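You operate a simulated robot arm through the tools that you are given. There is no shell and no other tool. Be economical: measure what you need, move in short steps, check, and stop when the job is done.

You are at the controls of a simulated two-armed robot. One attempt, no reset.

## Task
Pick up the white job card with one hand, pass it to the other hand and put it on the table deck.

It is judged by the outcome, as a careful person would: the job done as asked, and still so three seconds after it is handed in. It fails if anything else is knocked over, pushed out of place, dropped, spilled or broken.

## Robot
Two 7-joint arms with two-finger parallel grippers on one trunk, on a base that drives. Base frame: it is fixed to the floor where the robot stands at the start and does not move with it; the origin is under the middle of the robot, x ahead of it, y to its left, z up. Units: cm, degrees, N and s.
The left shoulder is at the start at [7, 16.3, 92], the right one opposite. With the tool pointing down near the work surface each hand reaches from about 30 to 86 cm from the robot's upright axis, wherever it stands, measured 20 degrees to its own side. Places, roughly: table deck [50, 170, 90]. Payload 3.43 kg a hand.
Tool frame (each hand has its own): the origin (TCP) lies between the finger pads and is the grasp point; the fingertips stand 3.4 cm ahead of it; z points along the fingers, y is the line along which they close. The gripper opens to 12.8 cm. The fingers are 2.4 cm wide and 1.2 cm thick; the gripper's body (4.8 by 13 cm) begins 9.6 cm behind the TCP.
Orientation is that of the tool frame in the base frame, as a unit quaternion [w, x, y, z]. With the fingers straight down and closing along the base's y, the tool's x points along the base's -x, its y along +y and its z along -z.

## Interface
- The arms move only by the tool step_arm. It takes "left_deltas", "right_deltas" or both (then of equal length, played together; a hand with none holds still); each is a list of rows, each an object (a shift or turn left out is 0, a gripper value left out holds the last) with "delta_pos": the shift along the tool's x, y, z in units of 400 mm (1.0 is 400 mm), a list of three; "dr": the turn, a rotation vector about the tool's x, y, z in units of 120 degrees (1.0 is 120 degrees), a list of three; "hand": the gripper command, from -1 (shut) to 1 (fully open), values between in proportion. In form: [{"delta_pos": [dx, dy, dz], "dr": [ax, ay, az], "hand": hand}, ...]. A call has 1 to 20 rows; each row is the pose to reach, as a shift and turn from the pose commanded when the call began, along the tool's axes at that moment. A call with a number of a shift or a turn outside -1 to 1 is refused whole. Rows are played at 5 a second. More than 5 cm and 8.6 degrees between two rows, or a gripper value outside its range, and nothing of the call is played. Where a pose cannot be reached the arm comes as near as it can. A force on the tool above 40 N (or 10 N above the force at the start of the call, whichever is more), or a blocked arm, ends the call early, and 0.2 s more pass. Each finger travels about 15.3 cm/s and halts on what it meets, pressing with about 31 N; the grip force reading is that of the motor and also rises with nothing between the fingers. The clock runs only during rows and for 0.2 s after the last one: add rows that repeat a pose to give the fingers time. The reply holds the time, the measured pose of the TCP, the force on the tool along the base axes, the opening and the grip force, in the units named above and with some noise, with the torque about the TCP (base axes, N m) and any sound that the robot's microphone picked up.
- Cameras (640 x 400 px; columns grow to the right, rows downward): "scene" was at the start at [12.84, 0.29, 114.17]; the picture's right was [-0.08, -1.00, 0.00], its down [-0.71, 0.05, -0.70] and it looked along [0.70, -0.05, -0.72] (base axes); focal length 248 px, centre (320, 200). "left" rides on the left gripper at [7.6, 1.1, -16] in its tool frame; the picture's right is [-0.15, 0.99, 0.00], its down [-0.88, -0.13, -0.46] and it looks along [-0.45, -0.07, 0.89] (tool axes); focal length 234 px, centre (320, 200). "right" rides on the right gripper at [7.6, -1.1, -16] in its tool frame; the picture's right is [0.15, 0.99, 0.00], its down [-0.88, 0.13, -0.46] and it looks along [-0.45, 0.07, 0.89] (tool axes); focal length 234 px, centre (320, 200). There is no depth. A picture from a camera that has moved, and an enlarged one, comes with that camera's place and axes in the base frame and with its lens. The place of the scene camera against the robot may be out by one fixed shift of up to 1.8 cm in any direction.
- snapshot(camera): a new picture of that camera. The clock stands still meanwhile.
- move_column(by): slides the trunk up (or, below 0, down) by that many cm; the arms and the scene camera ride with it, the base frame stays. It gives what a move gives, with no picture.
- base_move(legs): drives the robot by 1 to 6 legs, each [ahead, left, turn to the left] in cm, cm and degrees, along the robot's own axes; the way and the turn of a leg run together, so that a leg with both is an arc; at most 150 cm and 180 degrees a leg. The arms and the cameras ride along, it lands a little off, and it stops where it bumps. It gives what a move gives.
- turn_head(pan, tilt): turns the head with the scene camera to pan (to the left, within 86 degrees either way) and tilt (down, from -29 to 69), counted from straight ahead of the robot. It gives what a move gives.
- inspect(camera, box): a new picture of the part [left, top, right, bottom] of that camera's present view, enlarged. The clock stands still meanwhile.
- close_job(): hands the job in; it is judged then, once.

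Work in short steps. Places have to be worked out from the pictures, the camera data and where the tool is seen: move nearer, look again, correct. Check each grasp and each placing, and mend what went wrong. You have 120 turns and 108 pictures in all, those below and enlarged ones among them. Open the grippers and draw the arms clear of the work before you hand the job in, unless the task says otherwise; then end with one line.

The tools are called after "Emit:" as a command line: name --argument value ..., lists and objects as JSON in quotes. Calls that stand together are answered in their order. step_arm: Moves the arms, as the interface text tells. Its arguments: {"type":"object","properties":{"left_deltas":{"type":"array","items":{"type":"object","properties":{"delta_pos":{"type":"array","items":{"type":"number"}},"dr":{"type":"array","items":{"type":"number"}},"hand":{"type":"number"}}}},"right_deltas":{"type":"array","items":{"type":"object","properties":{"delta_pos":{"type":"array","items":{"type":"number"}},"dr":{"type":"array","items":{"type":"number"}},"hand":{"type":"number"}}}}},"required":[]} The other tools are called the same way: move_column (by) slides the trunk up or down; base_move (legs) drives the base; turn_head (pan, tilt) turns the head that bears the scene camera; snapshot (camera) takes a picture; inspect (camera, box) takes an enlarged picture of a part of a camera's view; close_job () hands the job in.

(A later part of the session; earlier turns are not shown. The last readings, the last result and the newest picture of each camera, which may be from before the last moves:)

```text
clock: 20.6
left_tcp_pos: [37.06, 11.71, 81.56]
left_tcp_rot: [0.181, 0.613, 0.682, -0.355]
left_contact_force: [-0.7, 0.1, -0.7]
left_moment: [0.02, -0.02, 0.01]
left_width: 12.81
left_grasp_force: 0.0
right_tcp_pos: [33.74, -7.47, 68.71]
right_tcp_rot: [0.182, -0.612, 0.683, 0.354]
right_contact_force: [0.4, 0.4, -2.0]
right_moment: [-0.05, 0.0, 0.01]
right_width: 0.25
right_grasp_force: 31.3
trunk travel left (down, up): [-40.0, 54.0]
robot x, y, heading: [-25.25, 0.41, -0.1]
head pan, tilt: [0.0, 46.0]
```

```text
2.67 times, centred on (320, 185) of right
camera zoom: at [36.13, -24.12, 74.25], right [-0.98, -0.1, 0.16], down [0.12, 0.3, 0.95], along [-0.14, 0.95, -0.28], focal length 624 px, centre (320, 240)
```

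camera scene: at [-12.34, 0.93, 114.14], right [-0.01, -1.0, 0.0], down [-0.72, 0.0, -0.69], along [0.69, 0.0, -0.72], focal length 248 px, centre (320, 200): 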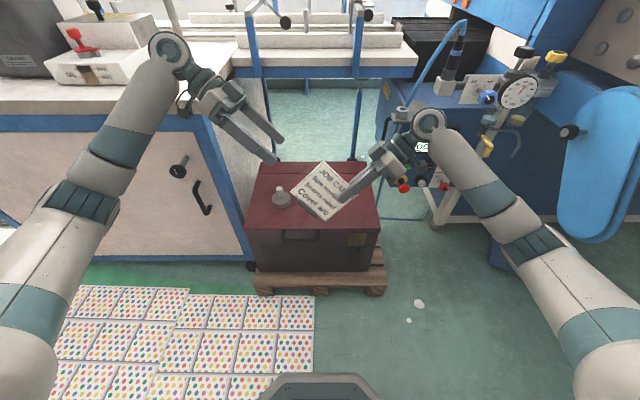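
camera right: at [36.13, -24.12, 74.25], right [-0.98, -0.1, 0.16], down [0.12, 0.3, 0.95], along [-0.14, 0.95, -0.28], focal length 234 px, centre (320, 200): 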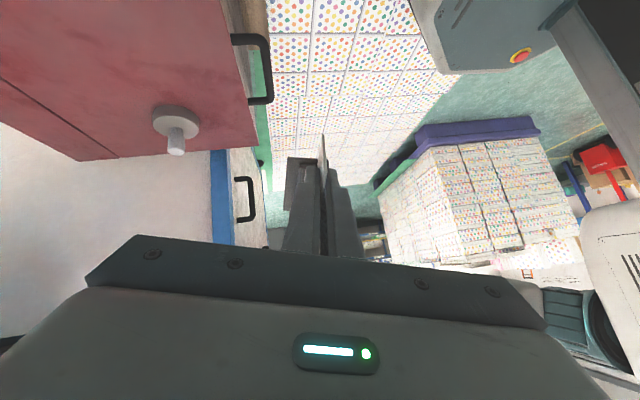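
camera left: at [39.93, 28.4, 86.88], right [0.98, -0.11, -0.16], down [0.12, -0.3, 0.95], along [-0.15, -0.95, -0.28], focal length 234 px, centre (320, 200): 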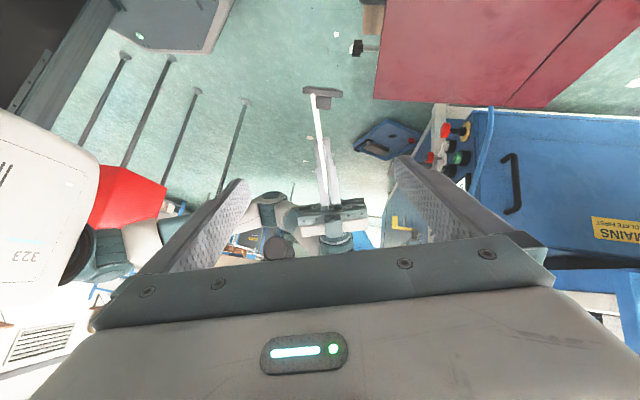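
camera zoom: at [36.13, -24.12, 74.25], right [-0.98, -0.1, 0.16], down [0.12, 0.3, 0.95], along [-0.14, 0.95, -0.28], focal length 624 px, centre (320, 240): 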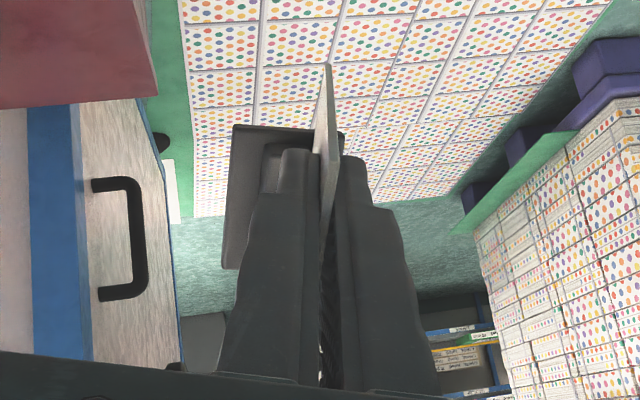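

The gray foot is fixed to the card (a stand-up card), so it should end standing on its foot. I turn the right hand back so the card is upright; the left keeps its 45° tilt and will take the upper-left corner.

Emit:
step_arm --right_deltas '[{"dr": [0, 0.0625, 0], "hand": -1}, {"dr": [0, 0.125, 0]}, {"dr": [0, 0.1875, 0]}, {"dr": [0, 0.25, 0]}, {"dr": [0, 0.3125, 0]}, {"dr": [0, 0.375, 0]}, {"dr": [0, 0.375, 0]}]'

Emit:
step_arm --left_deltas '[{"delta_pos": [0.053, 0, 0.05]}, {"delta_pos": [0.053, 0.002, 0.15]}, {"delta_pos": [0.053, 0.002, 0.2]}, {"delta_pos": [0.053, 0.002, 0.2]}]'

Emit:
snapshot --camera "left"

Emit:
inspect --camera "scene" --box '[240, 110, 420, 240]'

```text
clock: 22.2
left_tcp_pos: [37.06, 11.69, 81.59]
left_tcp_rot: [0.181, 0.614, 0.681, -0.356]
left_contact_force: [0.6, -0.4, 0.3]
left_moment: [0.0, -0.02, 0.01]
left_width: 12.81
left_grasp_force: 0.0
right_tcp_pos: [33.58, -7.6, 68.64]
right_tcp_rot: [-0.093, -0.701, 0.701, 0.093]
right_contact_force: [0.6, 0.5, -1.8]
right_moment: [-0.02, 0.03, -0.02]
right_width: 0.24
right_grasp_force: 31.0
trunk travel left (down, up): [-40.0, 54.0]
robot x, y, heading: [-25.41, 0.12, -0.5]
head pan, tilt: [0.0, 46.0]
```

```text
clock: 23.2
left_tcp_pos: [35.2, 7.55, 74.49]
left_tcp_rot: [0.18, 0.614, 0.681, -0.356]
left_contact_force: [-0.3, 0.5, -0.2]
left_moment: [-0.02, -0.01, -0.03]
left_width: 12.79
left_grasp_force: 0.0
right_tcp_pos: [33.52, -7.5, 68.75]
right_tcp_rot: [-0.092, -0.701, 0.701, 0.093]
right_contact_force: [-0.6, -0.5, -0.8]
right_moment: [-0.01, 0.0, 0.02]
right_width: 0.23
right_grasp_force: 31.4
trunk travel left (down, up): [-40.0, 54.0]
robot x, y, heading: [-25.09, 0.54, -0.3]
head pan, tilt: [0.0, 46.0]
```

```text
68 pictures are left
camera left: at [38.06, 24.26, 79.94], right [0.98, -0.11, -0.16], down [0.12, -0.3, 0.95], along [-0.15, -0.95, -0.28], focal length 234 px, centre (320, 200)
```

left: 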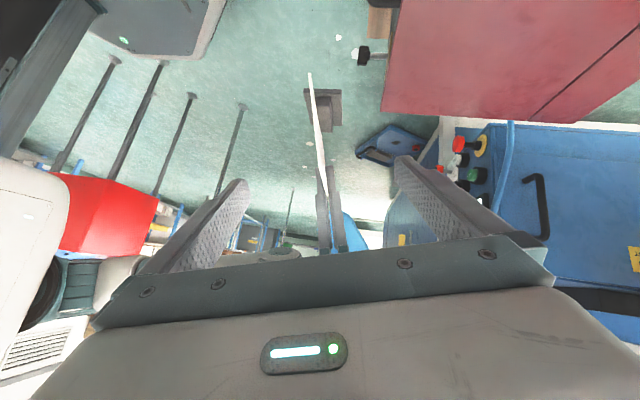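

```text
3.08 times, centred on (330, 175) of scene
camera zoom: at [-12.34, 0.92, 114.13], right [-0.01, -1.0, 0.0], down [-0.72, 0.0, -0.69], along [0.69, 0.0, -0.72], focal length 763 px, centre (289, 277)
```

zoom: 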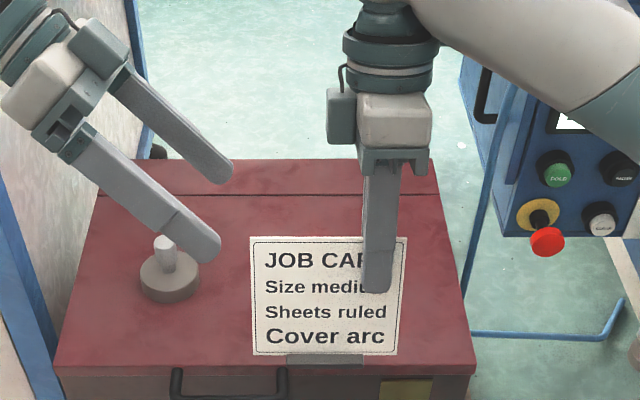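

The card edge is centered between the left fingers. Advance 8.9 cm to the corner, then check.

Emit:
step_arm --left_deltas '[{"delta_pos": [0, 0, 0.074]}, {"delta_pos": [-0.002, 0, 0.148]}, {"delta_pos": [-0.002, 0, 0.222]}, {"delta_pos": [-0.002, 0, 0.222]}]'

Emit:
snapshot --camera "left"

Emit:
inspect --camera "scene" --box '[240, 110, 420, 240]'

```text
clock: 24.2
left_tcp_pos: [33.55, 1.11, 68.42]
left_tcp_rot: [0.18, 0.614, 0.681, -0.356]
left_contact_force: [0.4, 0.3, -1.0]
left_moment: [0.02, 0.01, 0.0]
left_width: 12.77
left_grasp_force: 0.1
right_tcp_pos: [33.6, -7.63, 68.84]
right_tcp_rot: [-0.093, -0.701, 0.701, 0.093]
right_contact_force: [0.1, -0.5, -1.2]
right_moment: [-0.05, -0.01, -0.01]
right_width: 0.25
right_grasp_force: 31.2
trunk travel left (down, up): [-40.0, 54.0]
robot x, y, heading: [-25.06, 0.03, -0.1]
head pan, tilt: [0.0, 46.0]
```

```text
66 pictures are left
camera left: at [36.39, 17.88, 73.82], right [0.98, -0.11, -0.16], down [0.12, -0.3, 0.95], along [-0.15, -0.95, -0.28], focal length 234 px, centre (320, 200)
```

left: 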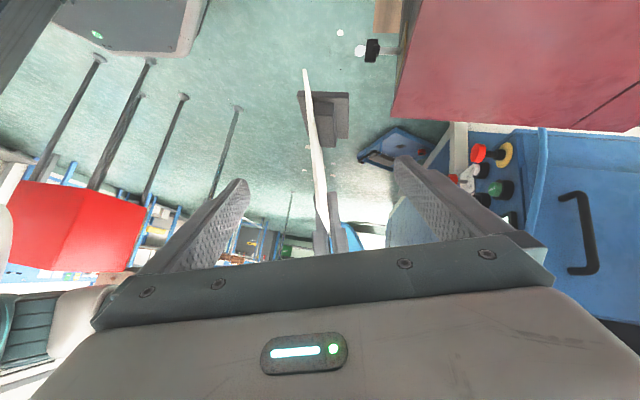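

```text
3.08 times, centred on (330, 175) of scene
camera zoom: at [-12.35, 0.92, 114.14], right [-0.01, -1.0, 0.0], down [-0.72, 0.0, -0.69], along [0.69, 0.0, -0.72], focal length 763 px, centre (289, 277)
```

zoom: 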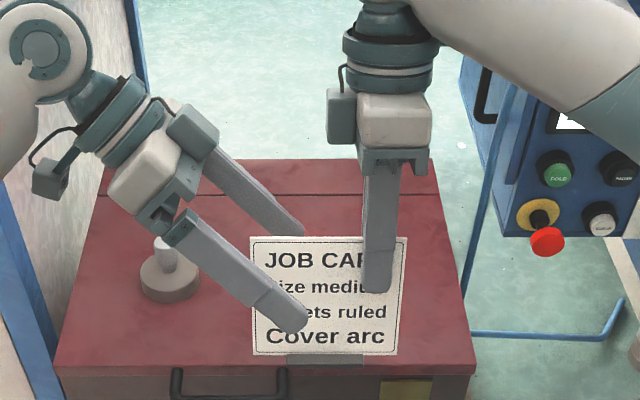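

In place. Close the left hand slowly on the corner.

Emit:
step_arm --left_deltas '[{"hand": 0.5}, {"hand": 0.1}, {"hand": -0.3}, {"hand": -0.6}, {"hand": -0.85}, {"hand": -1}, {"hand": -1}, {"hand": -1}]'

Emit:
inspect --camera "scene" --box '[240, 110, 420, 240]'

Emit:
snapshot --camera "left"

```text
clock: 26.0
left_tcp_pos: [33.54, 1.26, 68.43]
left_tcp_rot: [0.18, 0.614, 0.682, -0.356]
left_contact_force: [-2.0, 0.1, 0.1]
left_moment: [-0.02, -0.06, 0.03]
left_width: 0.25
left_grasp_force: 30.9
right_tcp_pos: [33.63, -7.52, 68.78]
right_tcp_rot: [0.094, 0.701, -0.701, -0.094]
right_contact_force: [1.3, 0.1, -0.8]
right_moment: [-0.04, 0.09, -0.18]
right_width: 0.25
right_grasp_force: 31.1
trunk travel left (down, up): [-40.0, 54.0]
robot x, y, heading: [-24.9, 0.02, -0.3]
head pan, tilt: [0.0, 46.0]
```

```text
3.08 times, centred on (330, 175) of scene
camera zoom: at [-12.34, 0.92, 114.13], right [-0.01, -1.0, 0.0], down [-0.72, 0.0, -0.69], along [0.69, 0.0, -0.72], focal length 763 px, centre (289, 277)
```

zoom: 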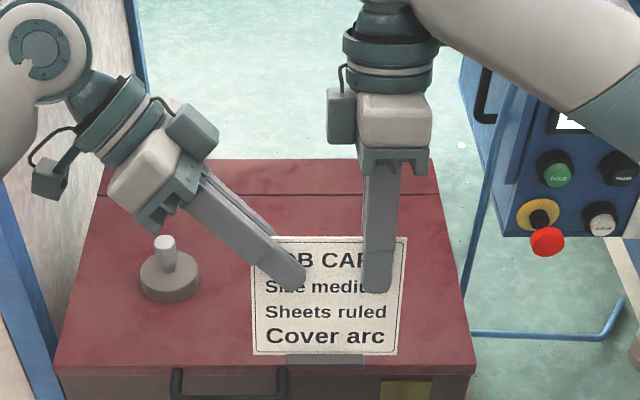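

```text
63 pictures are left
camera left: at [36.4, 17.9, 73.82], right [0.98, -0.11, -0.16], down [0.12, -0.3, 0.95], along [-0.15, -0.95, -0.28], focal length 234 px, centre (320, 200)
```

left: 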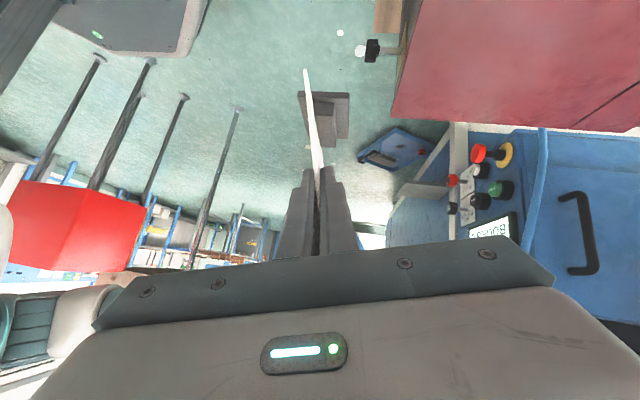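

Both hands hold the card. Now the right opens gradually and withdraws straight up along its own axis.

Emit:
step_arm --right_deltas '[{"hand": -0.9}, {"hand": -0.6}, {"hand": -0.3}, {"hand": 0.0}, {"hand": 0.0}]'

Emit:
step_arm --right_deltas '[{"delta_pos": [0, 0, -0.05]}, {"delta_pos": [0, 0, -0.12]}, {"delta_pos": [0.05, 0, -0.2]}, {"delta_pos": [0.15, 0, -0.25]}, {"delta_pos": [0.25, 0, -0.25]}, {"delta_pos": [0.25, 0, -0.25]}]'

Emit:
snapshot --camera "scene"

```text
clock: 27.2
left_tcp_pos: [33.59, 1.19, 68.43]
left_tcp_rot: [0.181, 0.613, 0.682, -0.355]
left_contact_force: [-0.3, 0.3, -0.2]
left_moment: [0.01, -0.01, 0.01]
left_width: 0.25
left_grasp_force: 30.8
right_tcp_pos: [33.63, -7.62, 68.8]
right_tcp_rot: [-0.094, -0.701, 0.701, 0.093]
right_contact_force: [-0.1, 0.5, 0.4]
right_moment: [0.03, 0.03, -0.01]
right_width: 6.4
right_grasp_force: 0.0
trunk travel left (down, up): [-40.0, 54.0]
robot x, y, heading: [-25.18, 0.07, -0.5]
head pan, tilt: [0.0, 46.0]
```

```text
clock: 28.6
left_tcp_pos: [33.68, 1.22, 68.34]
left_tcp_rot: [0.18, 0.613, 0.682, -0.355]
left_contact_force: [-0.3, 0.1, 0.8]
left_moment: [0.02, 0.02, -0.01]
left_width: 0.22
left_grasp_force: 31.0
right_tcp_pos: [36.21, -17.35, 78.44]
right_tcp_rot: [-0.093, -0.701, 0.701, 0.093]
right_contact_force: [0.8, -0.7, -1.1]
right_moment: [0.01, 0.0, 0.0]
right_width: 6.41
right_grasp_force: 0.0
trunk travel left (down, up): [-40.0, 54.0]
robot x, y, heading: [-25.36, -0.07, -0.6]
head pan, tilt: [0.0, 46.0]
```

```text
62 pictures are left
camera scene: at [-12.33, 0.95, 114.13], right [0.0, -1.0, 0.0], down [-0.72, 0.0, -0.69], along [0.69, 0.0, -0.72], focal length 248 px, centre (320, 200)
```

scene: 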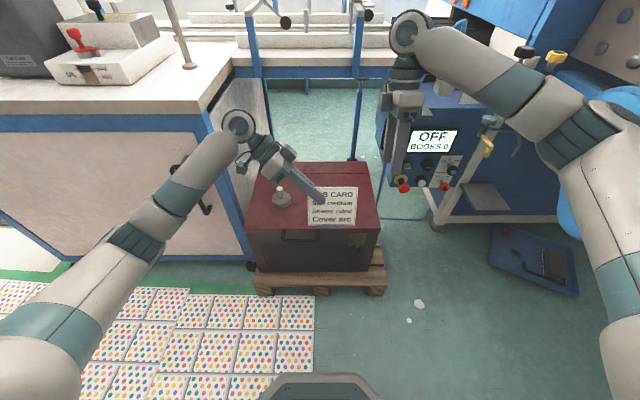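

Handover done; the left hand holds the card upright. I tuck both arms closer in so nothing sticks out toward the table while driving.

Emit:
step_arm --left_deltas '[{"delta_pos": [0.022, -0.069, -0.008], "hand": -1}, {"delta_pos": [0.044, -0.137, -0.015]}, {"delta_pos": [0.066, -0.206, -0.023]}, {"delta_pos": [0.087, -0.274, -0.031]}, {"delta_pos": [0.109, -0.343, -0.038]}, {"delta_pos": [0.131, -0.411, -0.046]}, {"delta_pos": [0.131, -0.411, -0.046]}]' --right_deltas '[{"delta_pos": [0.033, 0.085, 0.006], "dr": [0.021, 0, 0]}, {"delta_pos": [0.067, 0.17, 0.012], "dr": [0.042, 0, 0]}, {"delta_pos": [0.1, 0.255, 0.018], "dr": [0.063, 0, 0]}, {"delta_pos": [0.133, 0.34, 0.023], "dr": [0.085, 0, 0]}, {"delta_pos": [0.167, 0.424, 0.029], "dr": [0.106, 0, 0]}, {"delta_pos": [0.2, 0.509, 0.035], "dr": [0.127, 0, 0]}, {"delta_pos": [0.2, 0.509, 0.035], "dr": [0.127, 0, 0]}]'

Emit:
snapshot --camera "scene"

```text
clock: 30.2
left_tcp_pos: [17.13, 6.36, 70.49]
left_tcp_rot: [0.18, 0.614, 0.681, -0.356]
left_contact_force: [-0.2, 0.0, -1.0]
left_moment: [0.05, -0.04, -0.02]
left_width: 0.23
left_grasp_force: 30.9
right_tcp_pos: [16.29, -25.45, 82.3]
right_tcp_rot: [0.0, 0.707, -0.707, 0.001]
right_contact_force: [-0.3, -0.4, -0.3]
right_moment: [0.02, 0.03, 0.01]
right_width: 6.41
right_grasp_force: 0.0
trunk travel left (down, up): [-40.0, 54.0]
robot x, y, heading: [-25.13, 0.03, -0.5]
head pan, tilt: [0.0, 46.0]
```

```text
61 pictures are left
camera scene: at [-12.3, 0.92, 114.12], right [-0.01, -1.0, 0.0], down [-0.72, 0.0, -0.69], along [0.69, 0.0, -0.72], focal length 248 px, centre (320, 200)
```

scene: 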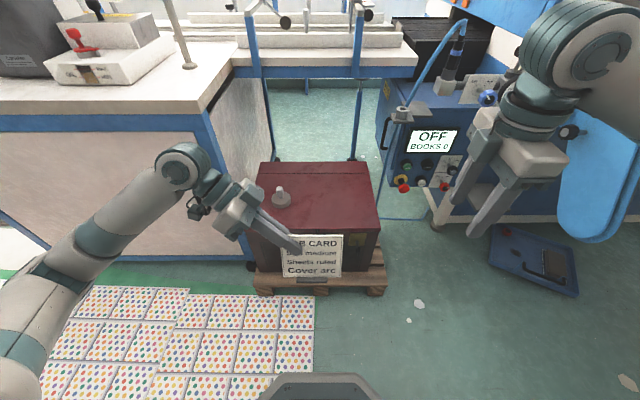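

Both tucked. Raise the trunk so the card clears deck height, then move a little ahead for the lane between stack and table.

Emit:
move_column --by 36

Emit:
base_move --legs '[[10, 0, 0], [0, 35, 0]]'

Emit:
turn_head --pan 75 --tilt 35

Emit:
snapshot --camera "scene"

```text
clock: 33.7
left_tcp_pos: [17.16, 6.32, 106.55]
left_tcp_rot: [0.18, 0.614, 0.682, -0.355]
left_contact_force: [-0.8, -0.3, -1.2]
left_moment: [0.02, 0.0, -0.02]
left_width: 0.23
left_grasp_force: 30.6
right_tcp_pos: [16.22, -25.55, 118.48]
right_tcp_rot: [0.0, -0.707, 0.707, 0.0]
right_contact_force: [0.5, -1.1, -0.1]
right_moment: [0.0, -0.01, 0.0]
right_width: 6.41
right_grasp_force: 0.1
trunk travel left (down, up): [-76.0, 18.0]
robot x, y, heading: [-25.27, 0.04, -0.7]
head pan, tilt: [0.0, 46.0]
```

```text
clock: 36.7
left_tcp_pos: [27.34, 41.15, 106.61]
left_tcp_rot: [0.181, 0.612, 0.683, -0.355]
left_contact_force: [0.6, -1.0, -1.3]
left_moment: [0.02, -0.01, -0.01]
left_width: 0.2
left_grasp_force: 30.9
right_tcp_pos: [26.33, 9.36, 118.34]
right_tcp_rot: [0.001, 0.708, -0.707, 0.0]
right_contact_force: [-0.5, 1.0, 0.1]
right_moment: [0.0, 0.03, 0.02]
right_width: 6.39
right_grasp_force: 0.0
trunk travel left (down, up): [-76.0, 18.0]
robot x, y, heading: [-14.57, 34.62, 0.3]
head pan, tilt: [0.0, 46.0]
```

```text
clock: 38.1
left_tcp_pos: [27.4, 41.19, 106.55]
left_tcp_rot: [0.18, 0.613, 0.683, -0.355]
left_contact_force: [-0.6, 0.0, -0.7]
left_moment: [0.06, 0.0, 0.01]
left_width: 0.23
left_grasp_force: 30.4
right_tcp_pos: [26.37, 9.3, 118.43]
right_tcp_rot: [0.0, 0.708, -0.706, 0.001]
right_contact_force: [0.4, -0.3, -0.2]
right_moment: [-0.01, 0.0, -0.04]
right_width: 6.38
right_grasp_force: 0.0
trunk travel left (down, up): [-76.0, 18.0]
robot x, y, heading: [-14.95, 34.81, 0.2]
head pan, tilt: [75.0, 35.0]
```

```text
60 pictures are left
camera scene: at [-7.95, 44.27, 151.76], right [0.97, -0.26, 0.0], down [-0.15, -0.55, -0.82], along [0.21, 0.79, -0.57], focal length 248 px, centre (320, 200)
```

scene: 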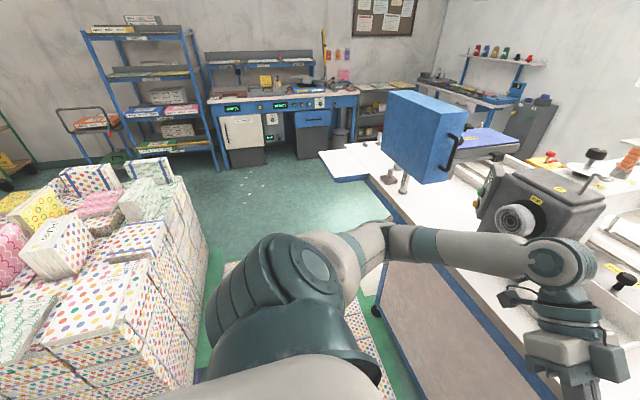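

Good overview. Enlarge the leaf and blue box region, and the lane near the stack.

Emit:
inspect --camera "scene" --box '[300, 80, 500, 205]'

Emit:
inspect --camera "scene" --box '[100, 180, 420, 380]'

```text
3.20 times, centred on (400, 142) of scene
camera zoom: at [-7.95, 44.27, 151.76], right [0.97, -0.26, 0.0], down [-0.15, -0.55, -0.82], along [0.21, 0.79, -0.57], focal length 794 px, centre (64, 384)
```

zoom: 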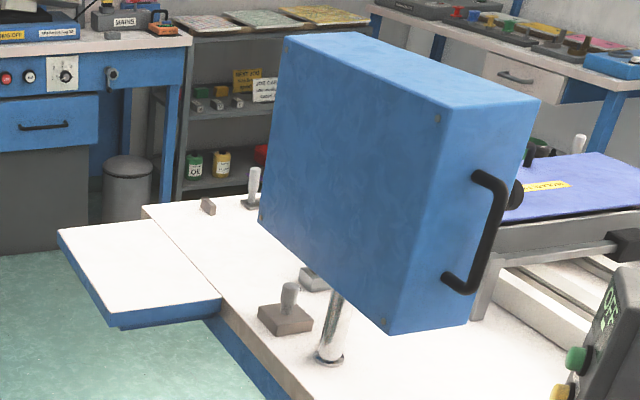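

```text
2.00 times, centred on (260, 280) of scene
camera zoom: at [-7.95, 44.27, 151.76], right [0.97, -0.26, 0.0], down [-0.15, -0.55, -0.82], along [0.21, 0.79, -0.57], focal length 496 px, centre (440, 40)
```

zoom: 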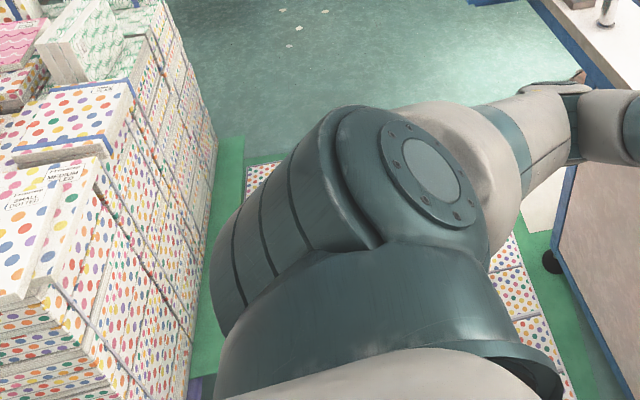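

By triangulating two views the leaf is at z≈86, x 29–49, y 153–187; blue box is at x≥50, y 114–145, z≥101. The lane at robot x≈−14 is clear of both the box and the stack (x≈−56), so I slide left in two hops.

Emit:
base_move --legs '[[0, 60, 0]]'

Emit:
snapshot --camera "scene"

Emit:
snapshot --camera "left"

```text
clock: 41.5
left_tcp_pos: [27.75, 100.58, 106.67]
left_tcp_rot: [0.179, 0.615, 0.68, -0.356]
left_contact_force: [0.2, -0.3, -0.5]
left_moment: [0.03, -0.01, 0.0]
left_width: 0.23
left_grasp_force: 30.9
right_tcp_pos: [26.47, 68.76, 118.43]
right_tcp_rot: [0.001, -0.706, 0.709, 0.0]
right_contact_force: [-0.3, -0.4, 0.4]
right_moment: [0.02, -0.01, -0.01]
right_width: 6.41
right_grasp_force: 0.1
trunk travel left (down, up): [-76.0, 18.0]
robot x, y, heading: [-14.78, 94.35, -0.5]
head pan, tilt: [75.0, 35.0]
```

```text
57 pictures are left
camera scene: at [-7.58, 103.84, 151.76], right [0.96, -0.27, 0.0], down [-0.15, -0.55, -0.82], along [0.22, 0.79, -0.57], focal length 248 px, centre (320, 200)
```

scene: 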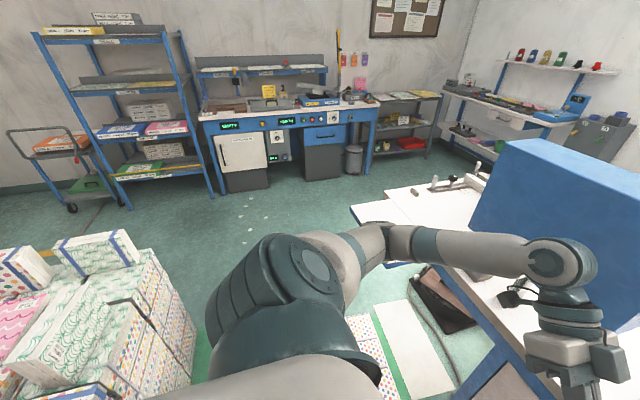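

```text
56 pictures are left
camera left: at [30.52, 117.25, 111.96], right [0.98, -0.11, -0.16], down [0.12, -0.3, 0.95], along [-0.16, -0.95, -0.28], focal length 234 px, centre (320, 200)
```

left: 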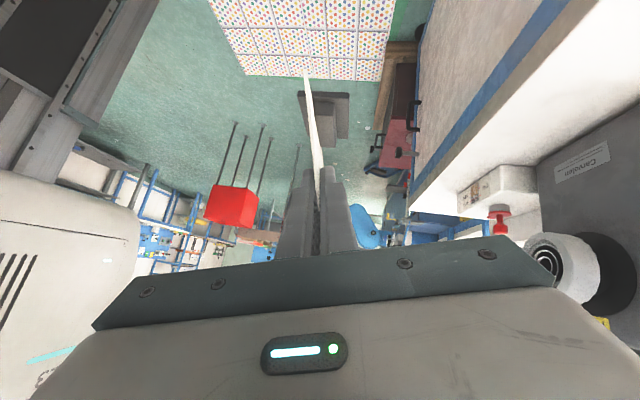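

Clearances look fine. Slide the remaining 59 cm.

Emit:
base_move --legs '[[0, 59, 0]]'

Emit:
turn_head --pan 20 --tilt 45

Emit:
snapshot --camera "scene"

Emit:
snapshot --camera "right"

```text
clock: 44.9
left_tcp_pos: [28.46, 160.33, 106.7]
left_tcp_rot: [0.18, 0.614, 0.682, -0.356]
left_contact_force: [-0.8, 0.8, -1.1]
left_moment: [0.08, 0.02, -0.01]
left_width: 0.25
left_grasp_force: 30.9
right_tcp_pos: [27.54, 128.57, 118.35]
right_tcp_rot: [0.0, -0.707, 0.707, 0.0]
right_contact_force: [0.0, -0.7, 0.2]
right_moment: [0.0, -0.01, 0.0]
right_width: 6.37
right_grasp_force: 0.2
trunk travel left (down, up): [-76.0, 18.0]
robot x, y, heading: [-13.67, 154.08, -0.1]
head pan, tilt: [75.0, 35.0]
```

```text
clock: 46.1
left_tcp_pos: [28.39, 160.42, 106.59]
left_tcp_rot: [0.179, 0.613, 0.682, -0.356]
left_contact_force: [-0.5, -0.4, -1.3]
left_moment: [0.02, -0.02, -0.03]
left_width: 0.21
left_grasp_force: 31.1
right_tcp_pos: [27.36, 128.56, 118.52]
right_tcp_rot: [0.0, -0.707, 0.708, -0.002]
right_contact_force: [0.7, 0.6, -0.3]
right_moment: [0.0, -0.01, -0.01]
right_width: 6.38
right_grasp_force: 0.0
trunk travel left (down, up): [-76.0, 18.0]
robot x, y, heading: [-13.86, 154.23, -0.6]
head pan, tilt: [20.0, 45.0]
```

```text
55 pictures are left
camera scene: at [-1.52, 157.81, 150.28], right [0.34, -0.94, 0.0], down [-0.67, -0.24, -0.71], along [0.67, 0.24, -0.71], focal length 248 px, centre (320, 200)
```

scene: 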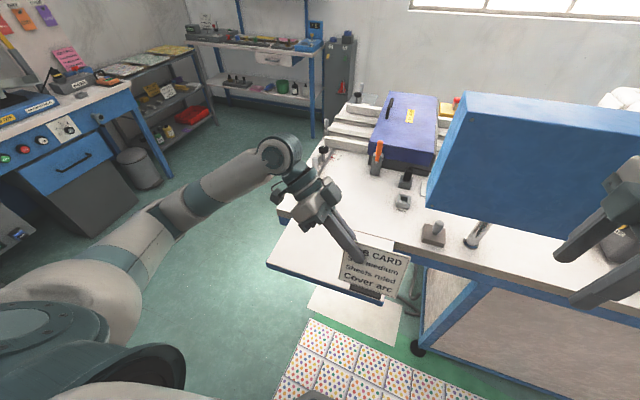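

```text
54 pictures are left
camera right: at [28.39, 121.01, 134.46], right [-0.99, -0.15, 0.0], down [-0.13, 0.88, 0.46], along [-0.07, 0.45, -0.89], focal length 234 px, centre (320, 200)
```

right: 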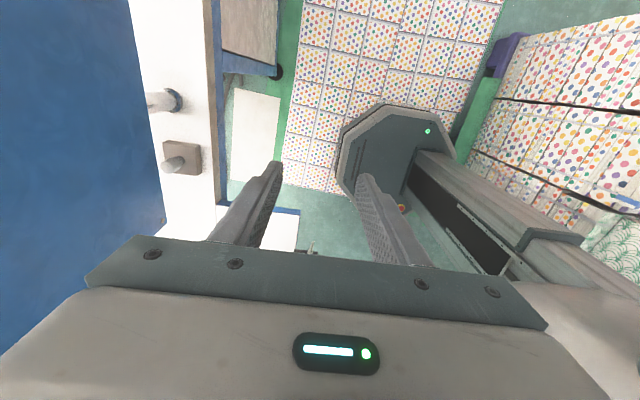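

The leaf is in view below the card; I enlarge it to pin down its corners.

Emit:
inspect --camera "scene" --box '[240, 120, 460, 320]'

Emit:
inspect --camera "right" --box '[130, 80, 330, 260]'

```text
2.00 times, centred on (350, 220) of scene
camera zoom: at [-1.52, 157.81, 150.28], right [0.34, -0.94, 0.0], down [-0.67, -0.24, -0.71], along [0.67, 0.24, -0.71], focal length 496 px, centre (260, 160)
```

zoom: 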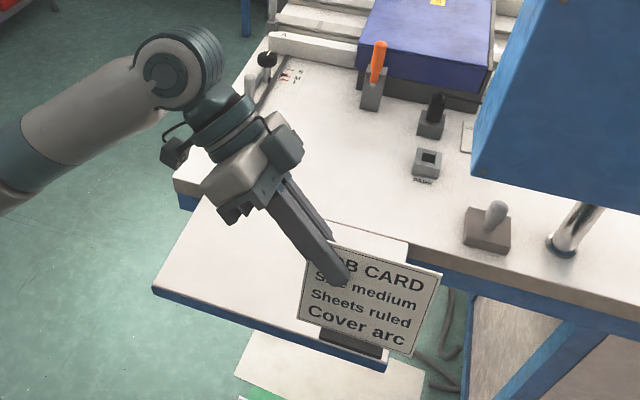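

```text
2.22 times, centred on (230, 170) of right
camera zoom: at [28.39, 121.01, 134.46], right [-0.99, -0.15, 0.0], down [-0.13, 0.88, 0.46], along [-0.07, 0.45, -0.89], focal length 520 px, centre (520, 267)
```

zoom: 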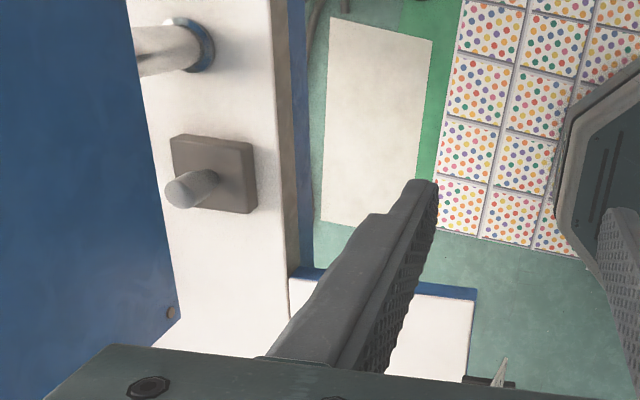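

Leaf: x 29–49.5, y 150.5–186, z≈86–87, and its top is empty. I move the card over (foot about (46,168)), staying at height.

Emit:
step_arm --left_deltas '[{"delta_pos": [0.021, 0.077, -0.05], "hand": -1}, {"delta_pos": [0.0415, 0.154, -0.101]}, {"delta_pos": [0.062, 0.231, -0.151]}, {"delta_pos": [0.083, 0.309, -0.202]}, {"delta_pos": [0.104, 0.386, -0.252]}, {"delta_pos": [0.1245, 0.463, -0.303]}, {"delta_pos": [0.1245, 0.463, -0.303]}]'

Emit:
inspect --camera "scene" --box '[240, 120, 460, 320]'

Emit:
snapshot --camera "left"

Emit:
snapshot --camera "right"

```text
clock: 47.7
left_tcp_pos: [47.6, 172.27, 106.63]
left_tcp_rot: [0.181, 0.613, 0.682, -0.355]
left_contact_force: [0.3, 1.3, -2.1]
left_moment: [0.03, -0.05, 0.03]
left_width: 0.24
left_grasp_force: 31.0
right_tcp_pos: [27.52, 128.51, 118.45]
right_tcp_rot: [-0.001, 0.707, -0.707, 0.001]
right_contact_force: [0.4, -0.3, 0.5]
right_moment: [-0.02, -0.03, -0.02]
right_width: 6.41
right_grasp_force: 0.1
trunk travel left (down, up): [-76.0, 18.0]
robot x, y, heading: [-14.21, 154.57, -0.4]
head pan, tilt: [20.0, 45.0]
```

```text
2.00 times, centred on (350, 220) of scene
camera zoom: at [-1.57, 157.79, 150.28], right [0.34, -0.94, 0.0], down [-0.67, -0.24, -0.71], along [0.67, 0.24, -0.71], focal length 496 px, centre (260, 160)
```

zoom: 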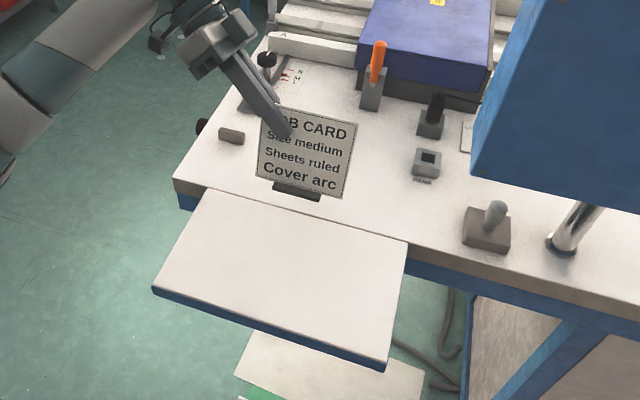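

```text
50 pictures are left
camera left: at [50.38, 189.04, 111.95], right [0.98, -0.11, -0.16], down [0.12, -0.3, 0.95], along [-0.15, -0.95, -0.28], focal length 234 px, centre (320, 200)
```

left: 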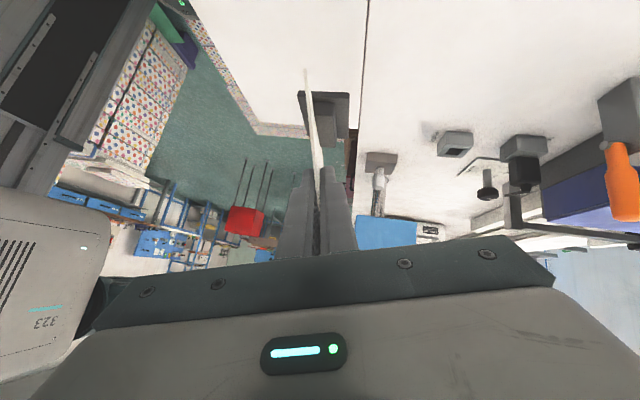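

```text
49 pictures are left
camera right: at [28.34, 121.0, 134.48], right [-0.99, -0.15, 0.0], down [-0.13, 0.88, 0.46], along [-0.07, 0.45, -0.89], focal length 234 px, centre (320, 200)
```

right: 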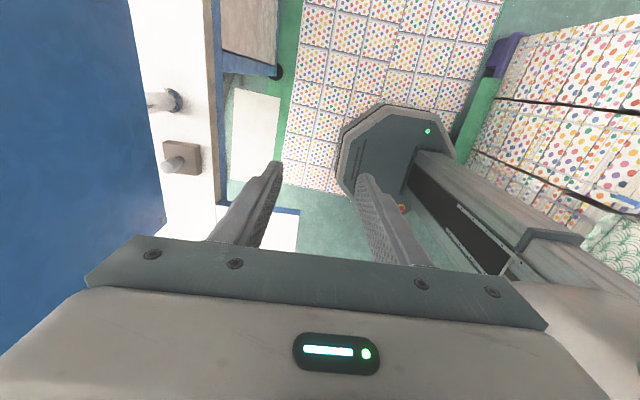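

Foot spans x≈43.8–48.6, just on the leaf beside the seam, deck clear there. Lower 6 cm first.

Emit:
step_arm --left_deltas '[{"delta_pos": [0.034, 0.013, 0.034], "hand": -1}, {"delta_pos": [0.068, 0.026, 0.068]}, {"delta_pos": [0.102, 0.0395, 0.102]}, {"delta_pos": [0.102, 0.0395, 0.102]}]'

Emit:
inspect --camera "scene" --box '[240, 140, 420, 280]'

Emit:
inspect --camera "left" --box '[230, 40, 430, 200]'

```text
clock: 48.7
left_tcp_pos: [47.72, 172.39, 100.53]
left_tcp_rot: [0.182, 0.613, 0.682, -0.355]
left_contact_force: [0.0, -0.2, -0.6]
left_moment: [0.04, -0.04, -0.04]
left_width: 0.25
left_grasp_force: 31.0
right_tcp_pos: [27.36, 128.45, 118.27]
right_tcp_rot: [0.0, -0.707, 0.707, -0.001]
right_contact_force: [-0.2, -0.4, 0.4]
right_moment: [0.02, -0.02, 0.0]
right_width: 6.37
right_grasp_force: 0.1
trunk travel left (down, up): [-76.0, 18.0]
robot x, y, heading: [-13.99, 154.06, -0.4]
head pan, tilt: [20.0, 45.0]
```

```text
2.86 times, centred on (330, 210) of scene
camera zoom: at [-1.52, 157.78, 150.28], right [0.34, -0.94, 0.0], down [-0.67, -0.24, -0.71], along [0.67, 0.24, -0.71], focal length 708 px, centre (291, 171)
```

zoom: 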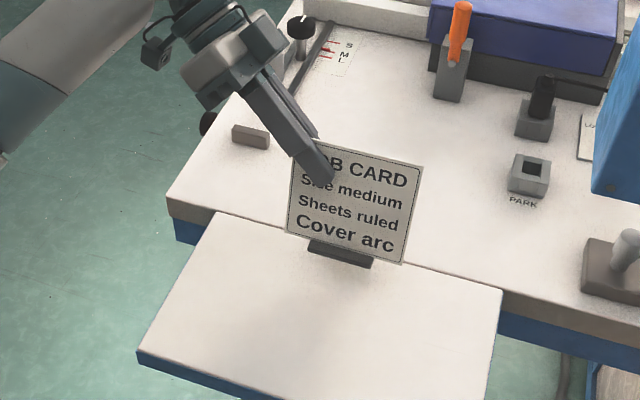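

```text
2.50 times, centred on (330, 120) of left
camera zoom: at [50.45, 189.07, 105.92], right [0.98, -0.11, -0.16], down [0.12, -0.3, 0.95], along [-0.15, -0.95, -0.28], focal length 585 px, centre (295, 400)
```

zoom: 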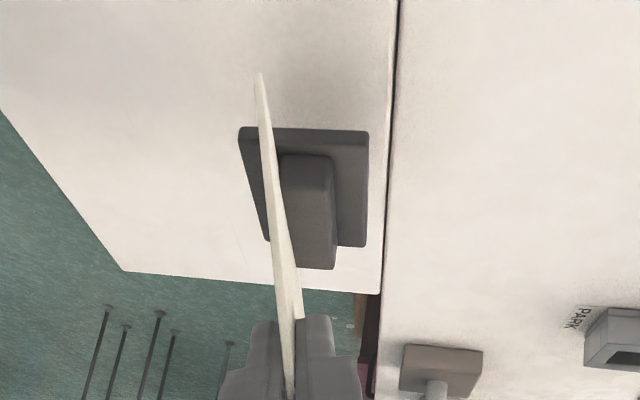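

Clearance is about 3 cm. Lower 1.6 cm, then in half-centimetre steps watching the force.

Emit:
step_arm --left_deltas '[{"delta_pos": [0.0136, 0.0053, 0.0136], "hand": -1}, {"delta_pos": [0.0273, 0.0105, 0.0273]}, {"delta_pos": [0.0273, 0.0105, 0.0273]}]'

Emit:
step_arm --left_deltas '[{"delta_pos": [0.0043, 0.0016, 0.0043], "hand": -1}, {"delta_pos": [0.0085, 0.0033, 0.0085]}, {"delta_pos": [0.0085, 0.0033, 0.0085]}]'

Emit:
inspect --camera "left" --box '[230, 40, 430, 200]'

Emit:
inspect --camera "scene" --box '[290, 170, 390, 250]'

```text
clock: 49.5
left_tcp_pos: [47.76, 172.35, 99.04]
left_tcp_rot: [0.179, 0.614, 0.682, -0.356]
left_contact_force: [-0.9, 0.2, -1.1]
left_moment: [0.05, -0.03, 0.0]
left_width: 0.23
left_grasp_force: 30.6
right_tcp_pos: [27.42, 128.42, 118.42]
right_tcp_rot: [0.0, 0.708, -0.706, 0.001]
right_contact_force: [0.7, 0.3, 0.2]
right_moment: [-0.04, 0.02, 0.01]
right_width: 6.43
right_grasp_force: 0.0
trunk travel left (down, up): [-76.0, 18.0]
robot x, y, heading: [-14.09, 154.19, -0.4]
head pan, tilt: [20.0, 45.0]
```

```text
clock: 50.3
left_tcp_pos: [47.63, 172.32, 98.6]
left_tcp_rot: [0.181, 0.613, 0.682, -0.356]
left_contact_force: [0.2, 0.1, -1.0]
left_moment: [0.06, -0.01, -0.01]
left_width: 0.25
left_grasp_force: 31.0
right_tcp_pos: [27.33, 128.5, 118.41]
right_tcp_rot: [-0.001, 0.707, -0.707, 0.001]
right_contact_force: [0.3, 0.2, 0.0]
right_moment: [0.02, -0.01, -0.01]
right_width: 6.4
right_grasp_force: 0.1
trunk travel left (down, up): [-76.0, 18.0]
robot x, y, heading: [-14.2, 154.38, -0.3]
head pan, tilt: [20.0, 45.0]
```

```text
2.50 times, centred on (330, 120) of left
camera zoom: at [50.47, 189.08, 103.87], right [0.98, -0.11, -0.16], down [0.12, -0.3, 0.95], along [-0.15, -0.95, -0.28], focal length 585 px, centre (295, 400)
```

zoom: 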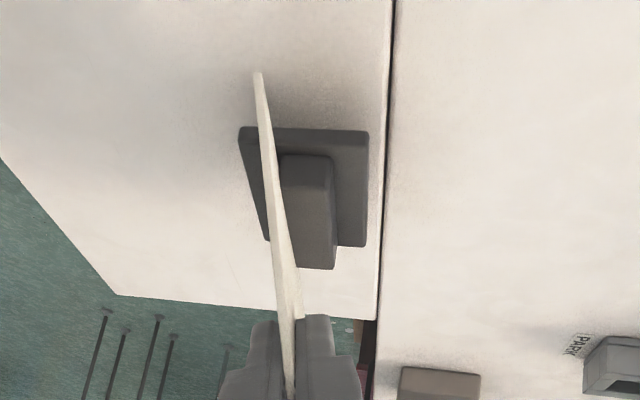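

```text
5.00 times, centred on (340, 210) of scene
camera zoom: at [-1.51, 157.78, 150.28], right [0.34, -0.94, 0.0], down [-0.67, -0.24, -0.71], along [0.67, 0.24, -0.71], focal length 1240 px, centre (220, 150)
```

zoom: 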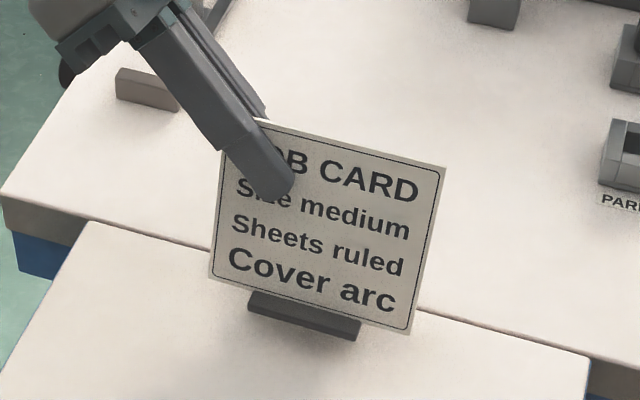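

Still free but near (shadow closing in). Continue in 0.4 cm steps.

Emit:
step_arm --left_deltas '[{"delta_pos": [0.0034, 0.0013, 0.0034], "hand": -1}, {"delta_pos": [0.0068, 0.0026, 0.0068]}, {"delta_pos": [0.0068, 0.0026, 0.0068]}]'

Emit:
step_arm --left_deltas '[{"delta_pos": [0.0034, 0.0013, 0.0034], "hand": -1}, {"delta_pos": [0.0068, 0.0026, 0.0068]}, {"delta_pos": [0.0068, 0.0026, 0.0068]}]'

Emit:
inspect --camera "scene" --box '[290, 170, 390, 250]'

```text
clock: 51.1
left_tcp_pos: [47.65, 172.38, 98.16]
left_tcp_rot: [0.18, 0.614, 0.681, -0.356]
left_contact_force: [0.3, 0.9, -1.3]
left_moment: [0.03, -0.02, -0.02]
left_width: 0.22
left_grasp_force: 31.4
right_tcp_pos: [27.41, 128.48, 118.55]
right_tcp_rot: [0.0, -0.707, 0.707, 0.0]
right_contact_force: [-0.2, 0.4, 0.3]
right_moment: [0.02, 0.0, -0.01]
right_width: 6.36
right_grasp_force: 0.0
trunk travel left (down, up): [-76.0, 18.0]
robot x, y, heading: [-14.02, 154.0, -0.4]
head pan, tilt: [20.0, 45.0]
```

```text
clock: 51.9
left_tcp_pos: [47.63, 172.39, 97.66]
left_tcp_rot: [0.179, 0.614, 0.681, -0.356]
left_contact_force: [-1.0, 0.3, -1.3]
left_moment: [0.05, -0.03, 0.02]
left_width: 0.22
left_grasp_force: 31.0
right_tcp_pos: [27.4, 128.47, 118.37]
right_tcp_rot: [0.0, -0.707, 0.707, -0.002]
right_contact_force: [0.1, -0.6, -0.5]
right_moment: [0.03, -0.01, -0.02]
right_width: 6.39
right_grasp_force: 0.1
trunk travel left (down, up): [-76.0, 18.0]
robot x, y, heading: [-14.06, 154.13, -0.4]
head pan, tilt: [20.0, 45.0]
```

```text
5.00 times, centred on (340, 210) of scene
camera zoom: at [-1.51, 157.78, 150.28], right [0.34, -0.94, 0.0], down [-0.67, -0.24, -0.71], along [0.67, 0.24, -0.71], focal length 1240 px, centre (220, 150)
```

zoom: 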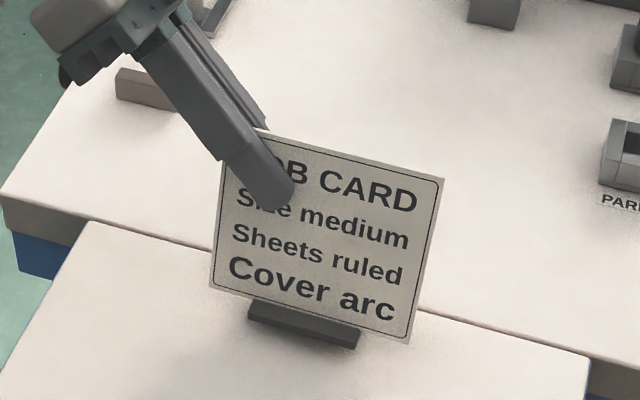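

Still no contact force. Continue down in small steps.

Emit:
step_arm --left_deltas '[{"delta_pos": [0.0034, 0.0013, 0.0034], "hand": -1}, {"delta_pos": [0.0068, 0.0026, 0.0068]}, {"delta_pos": [0.0068, 0.0026, 0.0068]}]'

Emit:
step_arm --left_deltas '[{"delta_pos": [0.0034, 0.0013, 0.0034], "hand": -1}, {"delta_pos": [0.0051, 0.002, 0.0051]}, {"delta_pos": [0.0051, 0.002, 0.0051]}]'

Emit:
inspect --camera "scene" --box '[290, 170, 390, 250]'

Emit:
inspect --camera "left" --box '[230, 40, 430, 200]'

```text
clock: 52.7
left_tcp_pos: [47.76, 172.45, 97.24]
left_tcp_rot: [0.18, 0.614, 0.682, -0.355]
left_contact_force: [0.5, 0.2, -0.4]
left_moment: [0.03, -0.02, 0.03]
left_width: 0.24
left_grasp_force: 30.8
right_tcp_pos: [27.54, 128.59, 118.52]
right_tcp_rot: [-0.001, 0.707, -0.707, 0.001]
right_contact_force: [0.0, -0.3, -0.1]
right_moment: [0.01, -0.01, -0.02]
right_width: 6.38
right_grasp_force: 0.1
trunk travel left (down, up): [-76.0, 18.0]
robot x, y, heading: [-13.99, 153.97, -0.0]
head pan, tilt: [20.0, 45.0]
```

```text
clock: 53.5
left_tcp_pos: [47.59, 172.38, 97.09]
left_tcp_rot: [0.18, 0.613, 0.682, -0.356]
left_contact_force: [0.0, 1.0, -0.3]
left_moment: [0.07, 0.0, 0.0]
left_width: 0.28
left_grasp_force: 30.6
right_tcp_pos: [27.43, 128.58, 118.57]
right_tcp_rot: [0.001, -0.707, 0.707, -0.001]
right_contact_force: [0.2, 0.5, -0.5]
right_moment: [-0.01, -0.02, -0.02]
right_width: 6.39
right_grasp_force: 0.0
trunk travel left (down, up): [-76.0, 18.0]
robot x, y, heading: [-14.01, 153.97, -0.1]
head pan, tilt: [20.0, 45.0]
```

```text
5.00 times, centred on (340, 210) of scene
camera zoom: at [-1.51, 157.78, 150.28], right [0.34, -0.94, 0.0], down [-0.67, -0.24, -0.71], along [0.67, 0.24, -0.71], focal length 1240 px, centre (220, 150)
```

zoom: 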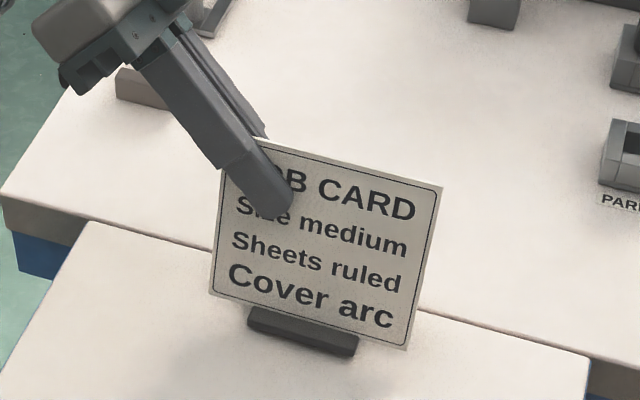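

```text
2.50 times, centred on (330, 120) of left
camera zoom: at [50.43, 189.05, 102.36], right [0.98, -0.11, -0.16], down [0.12, -0.3, 0.95], along [-0.15, -0.95, -0.28], focal length 585 px, centre (295, 400)
```

zoom: 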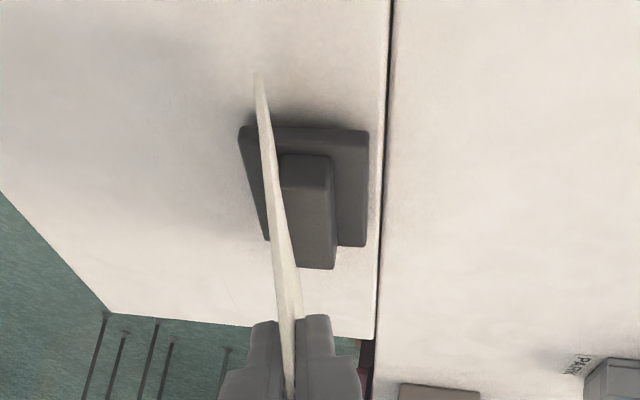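

The shadow is nearly touching the foot. Two more small steps of 0.25 cm.

Emit:
step_arm --left_deltas '[{"delta_pos": [0.0043, 0.0016, 0.0043], "hand": -1}, {"delta_pos": [0.0043, 0.0016, 0.0043]}]'

Emit:
step_arm --left_deltas '[{"delta_pos": [0.0043, 0.0016, 0.0043], "hand": -1}, {"delta_pos": [0.0043, 0.0016, 0.0043]}]'

Emit:
inspect --camera "scene" --box '[290, 170, 390, 250]'

```text
clock: 54.1
left_tcp_pos: [47.59, 172.45, 96.68]
left_tcp_rot: [0.18, 0.613, 0.682, -0.356]
left_contact_force: [0.4, -0.2, 0.0]
left_moment: [0.01, 0.02, 0.02]
left_width: 0.23
left_grasp_force: 31.1
right_tcp_pos: [27.49, 128.52, 118.46]
right_tcp_rot: [-0.001, 0.707, -0.707, 0.001]
right_contact_force: [0.1, 0.0, 0.0]
right_moment: [0.01, -0.01, 0.01]
right_width: 6.38
right_grasp_force: 0.1
trunk travel left (down, up): [-76.0, 18.0]
robot x, y, heading: [-13.91, 154.14, -0.2]
head pan, tilt: [20.0, 45.0]
```

```text
clock: 54.7
left_tcp_pos: [47.71, 172.39, 96.59]
left_tcp_rot: [0.181, 0.613, 0.681, -0.356]
left_contact_force: [1.2, 1.2, 6.7]
left_moment: [-0.46, -0.07, -0.01]
left_width: 0.23
left_grasp_force: 30.8
right_tcp_pos: [27.3, 128.65, 118.42]
right_tcp_rot: [0.0, 0.707, -0.707, 0.0]
right_contact_force: [0.7, -0.6, -1.2]
right_moment: [-0.01, 0.01, 0.03]
right_width: 6.41
right_grasp_force: 0.0
trunk travel left (down, up): [-76.0, 18.0]
robot x, y, heading: [-13.67, 154.33, -0.3]
head pan, tilt: [20.0, 45.0]
```

```text
5.00 times, centred on (340, 210) of scene
camera zoom: at [-1.59, 157.79, 150.3], right [0.34, -0.94, 0.0], down [-0.67, -0.24, -0.71], along [0.67, 0.24, -0.71], focal length 1240 px, centre (220, 150)
```

zoom: 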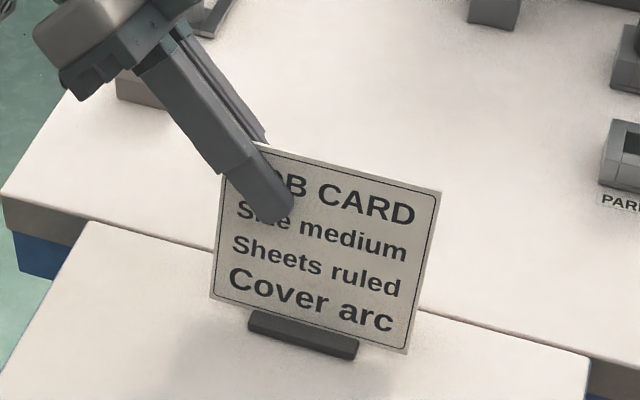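

Touchdown (6.7 N). Release gradually.

Emit:
step_arm --left_deltas '[{"hand": -0.95}, {"hand": -0.88}, {"hand": -0.75}, {"hand": -0.5}, {"hand": -0.25}, {"hand": -0.25}]'

Emit:
inspect --camera "scene" --box '[290, 170, 390, 250]'

Emit:
snapshot --camera "left"

```text
clock: 56.1
left_tcp_pos: [47.57, 172.41, 96.53]
left_tcp_rot: [0.181, 0.613, 0.682, -0.356]
left_contact_force: [0.5, -0.4, -0.8]
left_moment: [-0.03, -0.01, 0.02]
left_width: 4.8
left_grasp_force: 0.0
right_tcp_pos: [27.44, 128.63, 118.37]
right_tcp_rot: [0.0, 0.708, -0.707, 0.001]
right_contact_force: [0.0, -0.2, 0.6]
right_moment: [-0.01, -0.01, -0.02]
right_width: 6.42
right_grasp_force: 0.2
trunk travel left (down, up): [-76.0, 18.0]
robot x, y, heading: [-14.18, 154.11, -0.4]
head pan, tilt: [20.0, 45.0]
```

```text
5.00 times, centred on (340, 210) of scene
camera zoom: at [-1.51, 157.78, 150.28], right [0.34, -0.94, 0.0], down [-0.67, -0.24, -0.71], along [0.67, 0.24, -0.71], focal length 1240 px, centre (220, 150)
```

zoom: 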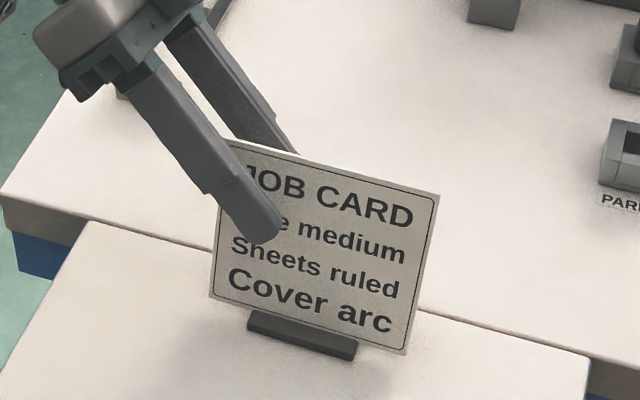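

```text
39 pictures are left
camera left: at [50.44, 189.05, 101.86], right [0.98, -0.11, -0.16], down [0.12, -0.3, 0.95], along [-0.15, -0.95, -0.28], focal length 234 px, centre (320, 200)
```

left: 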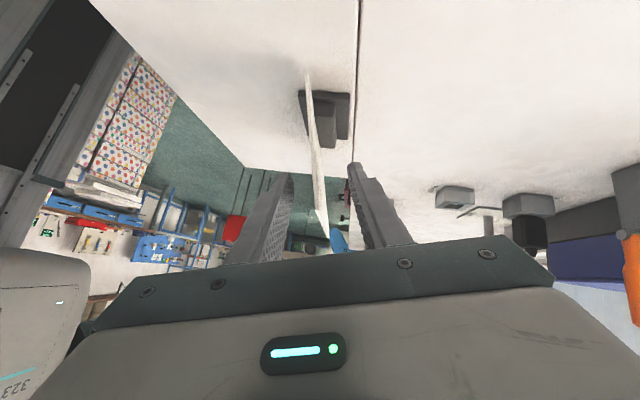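

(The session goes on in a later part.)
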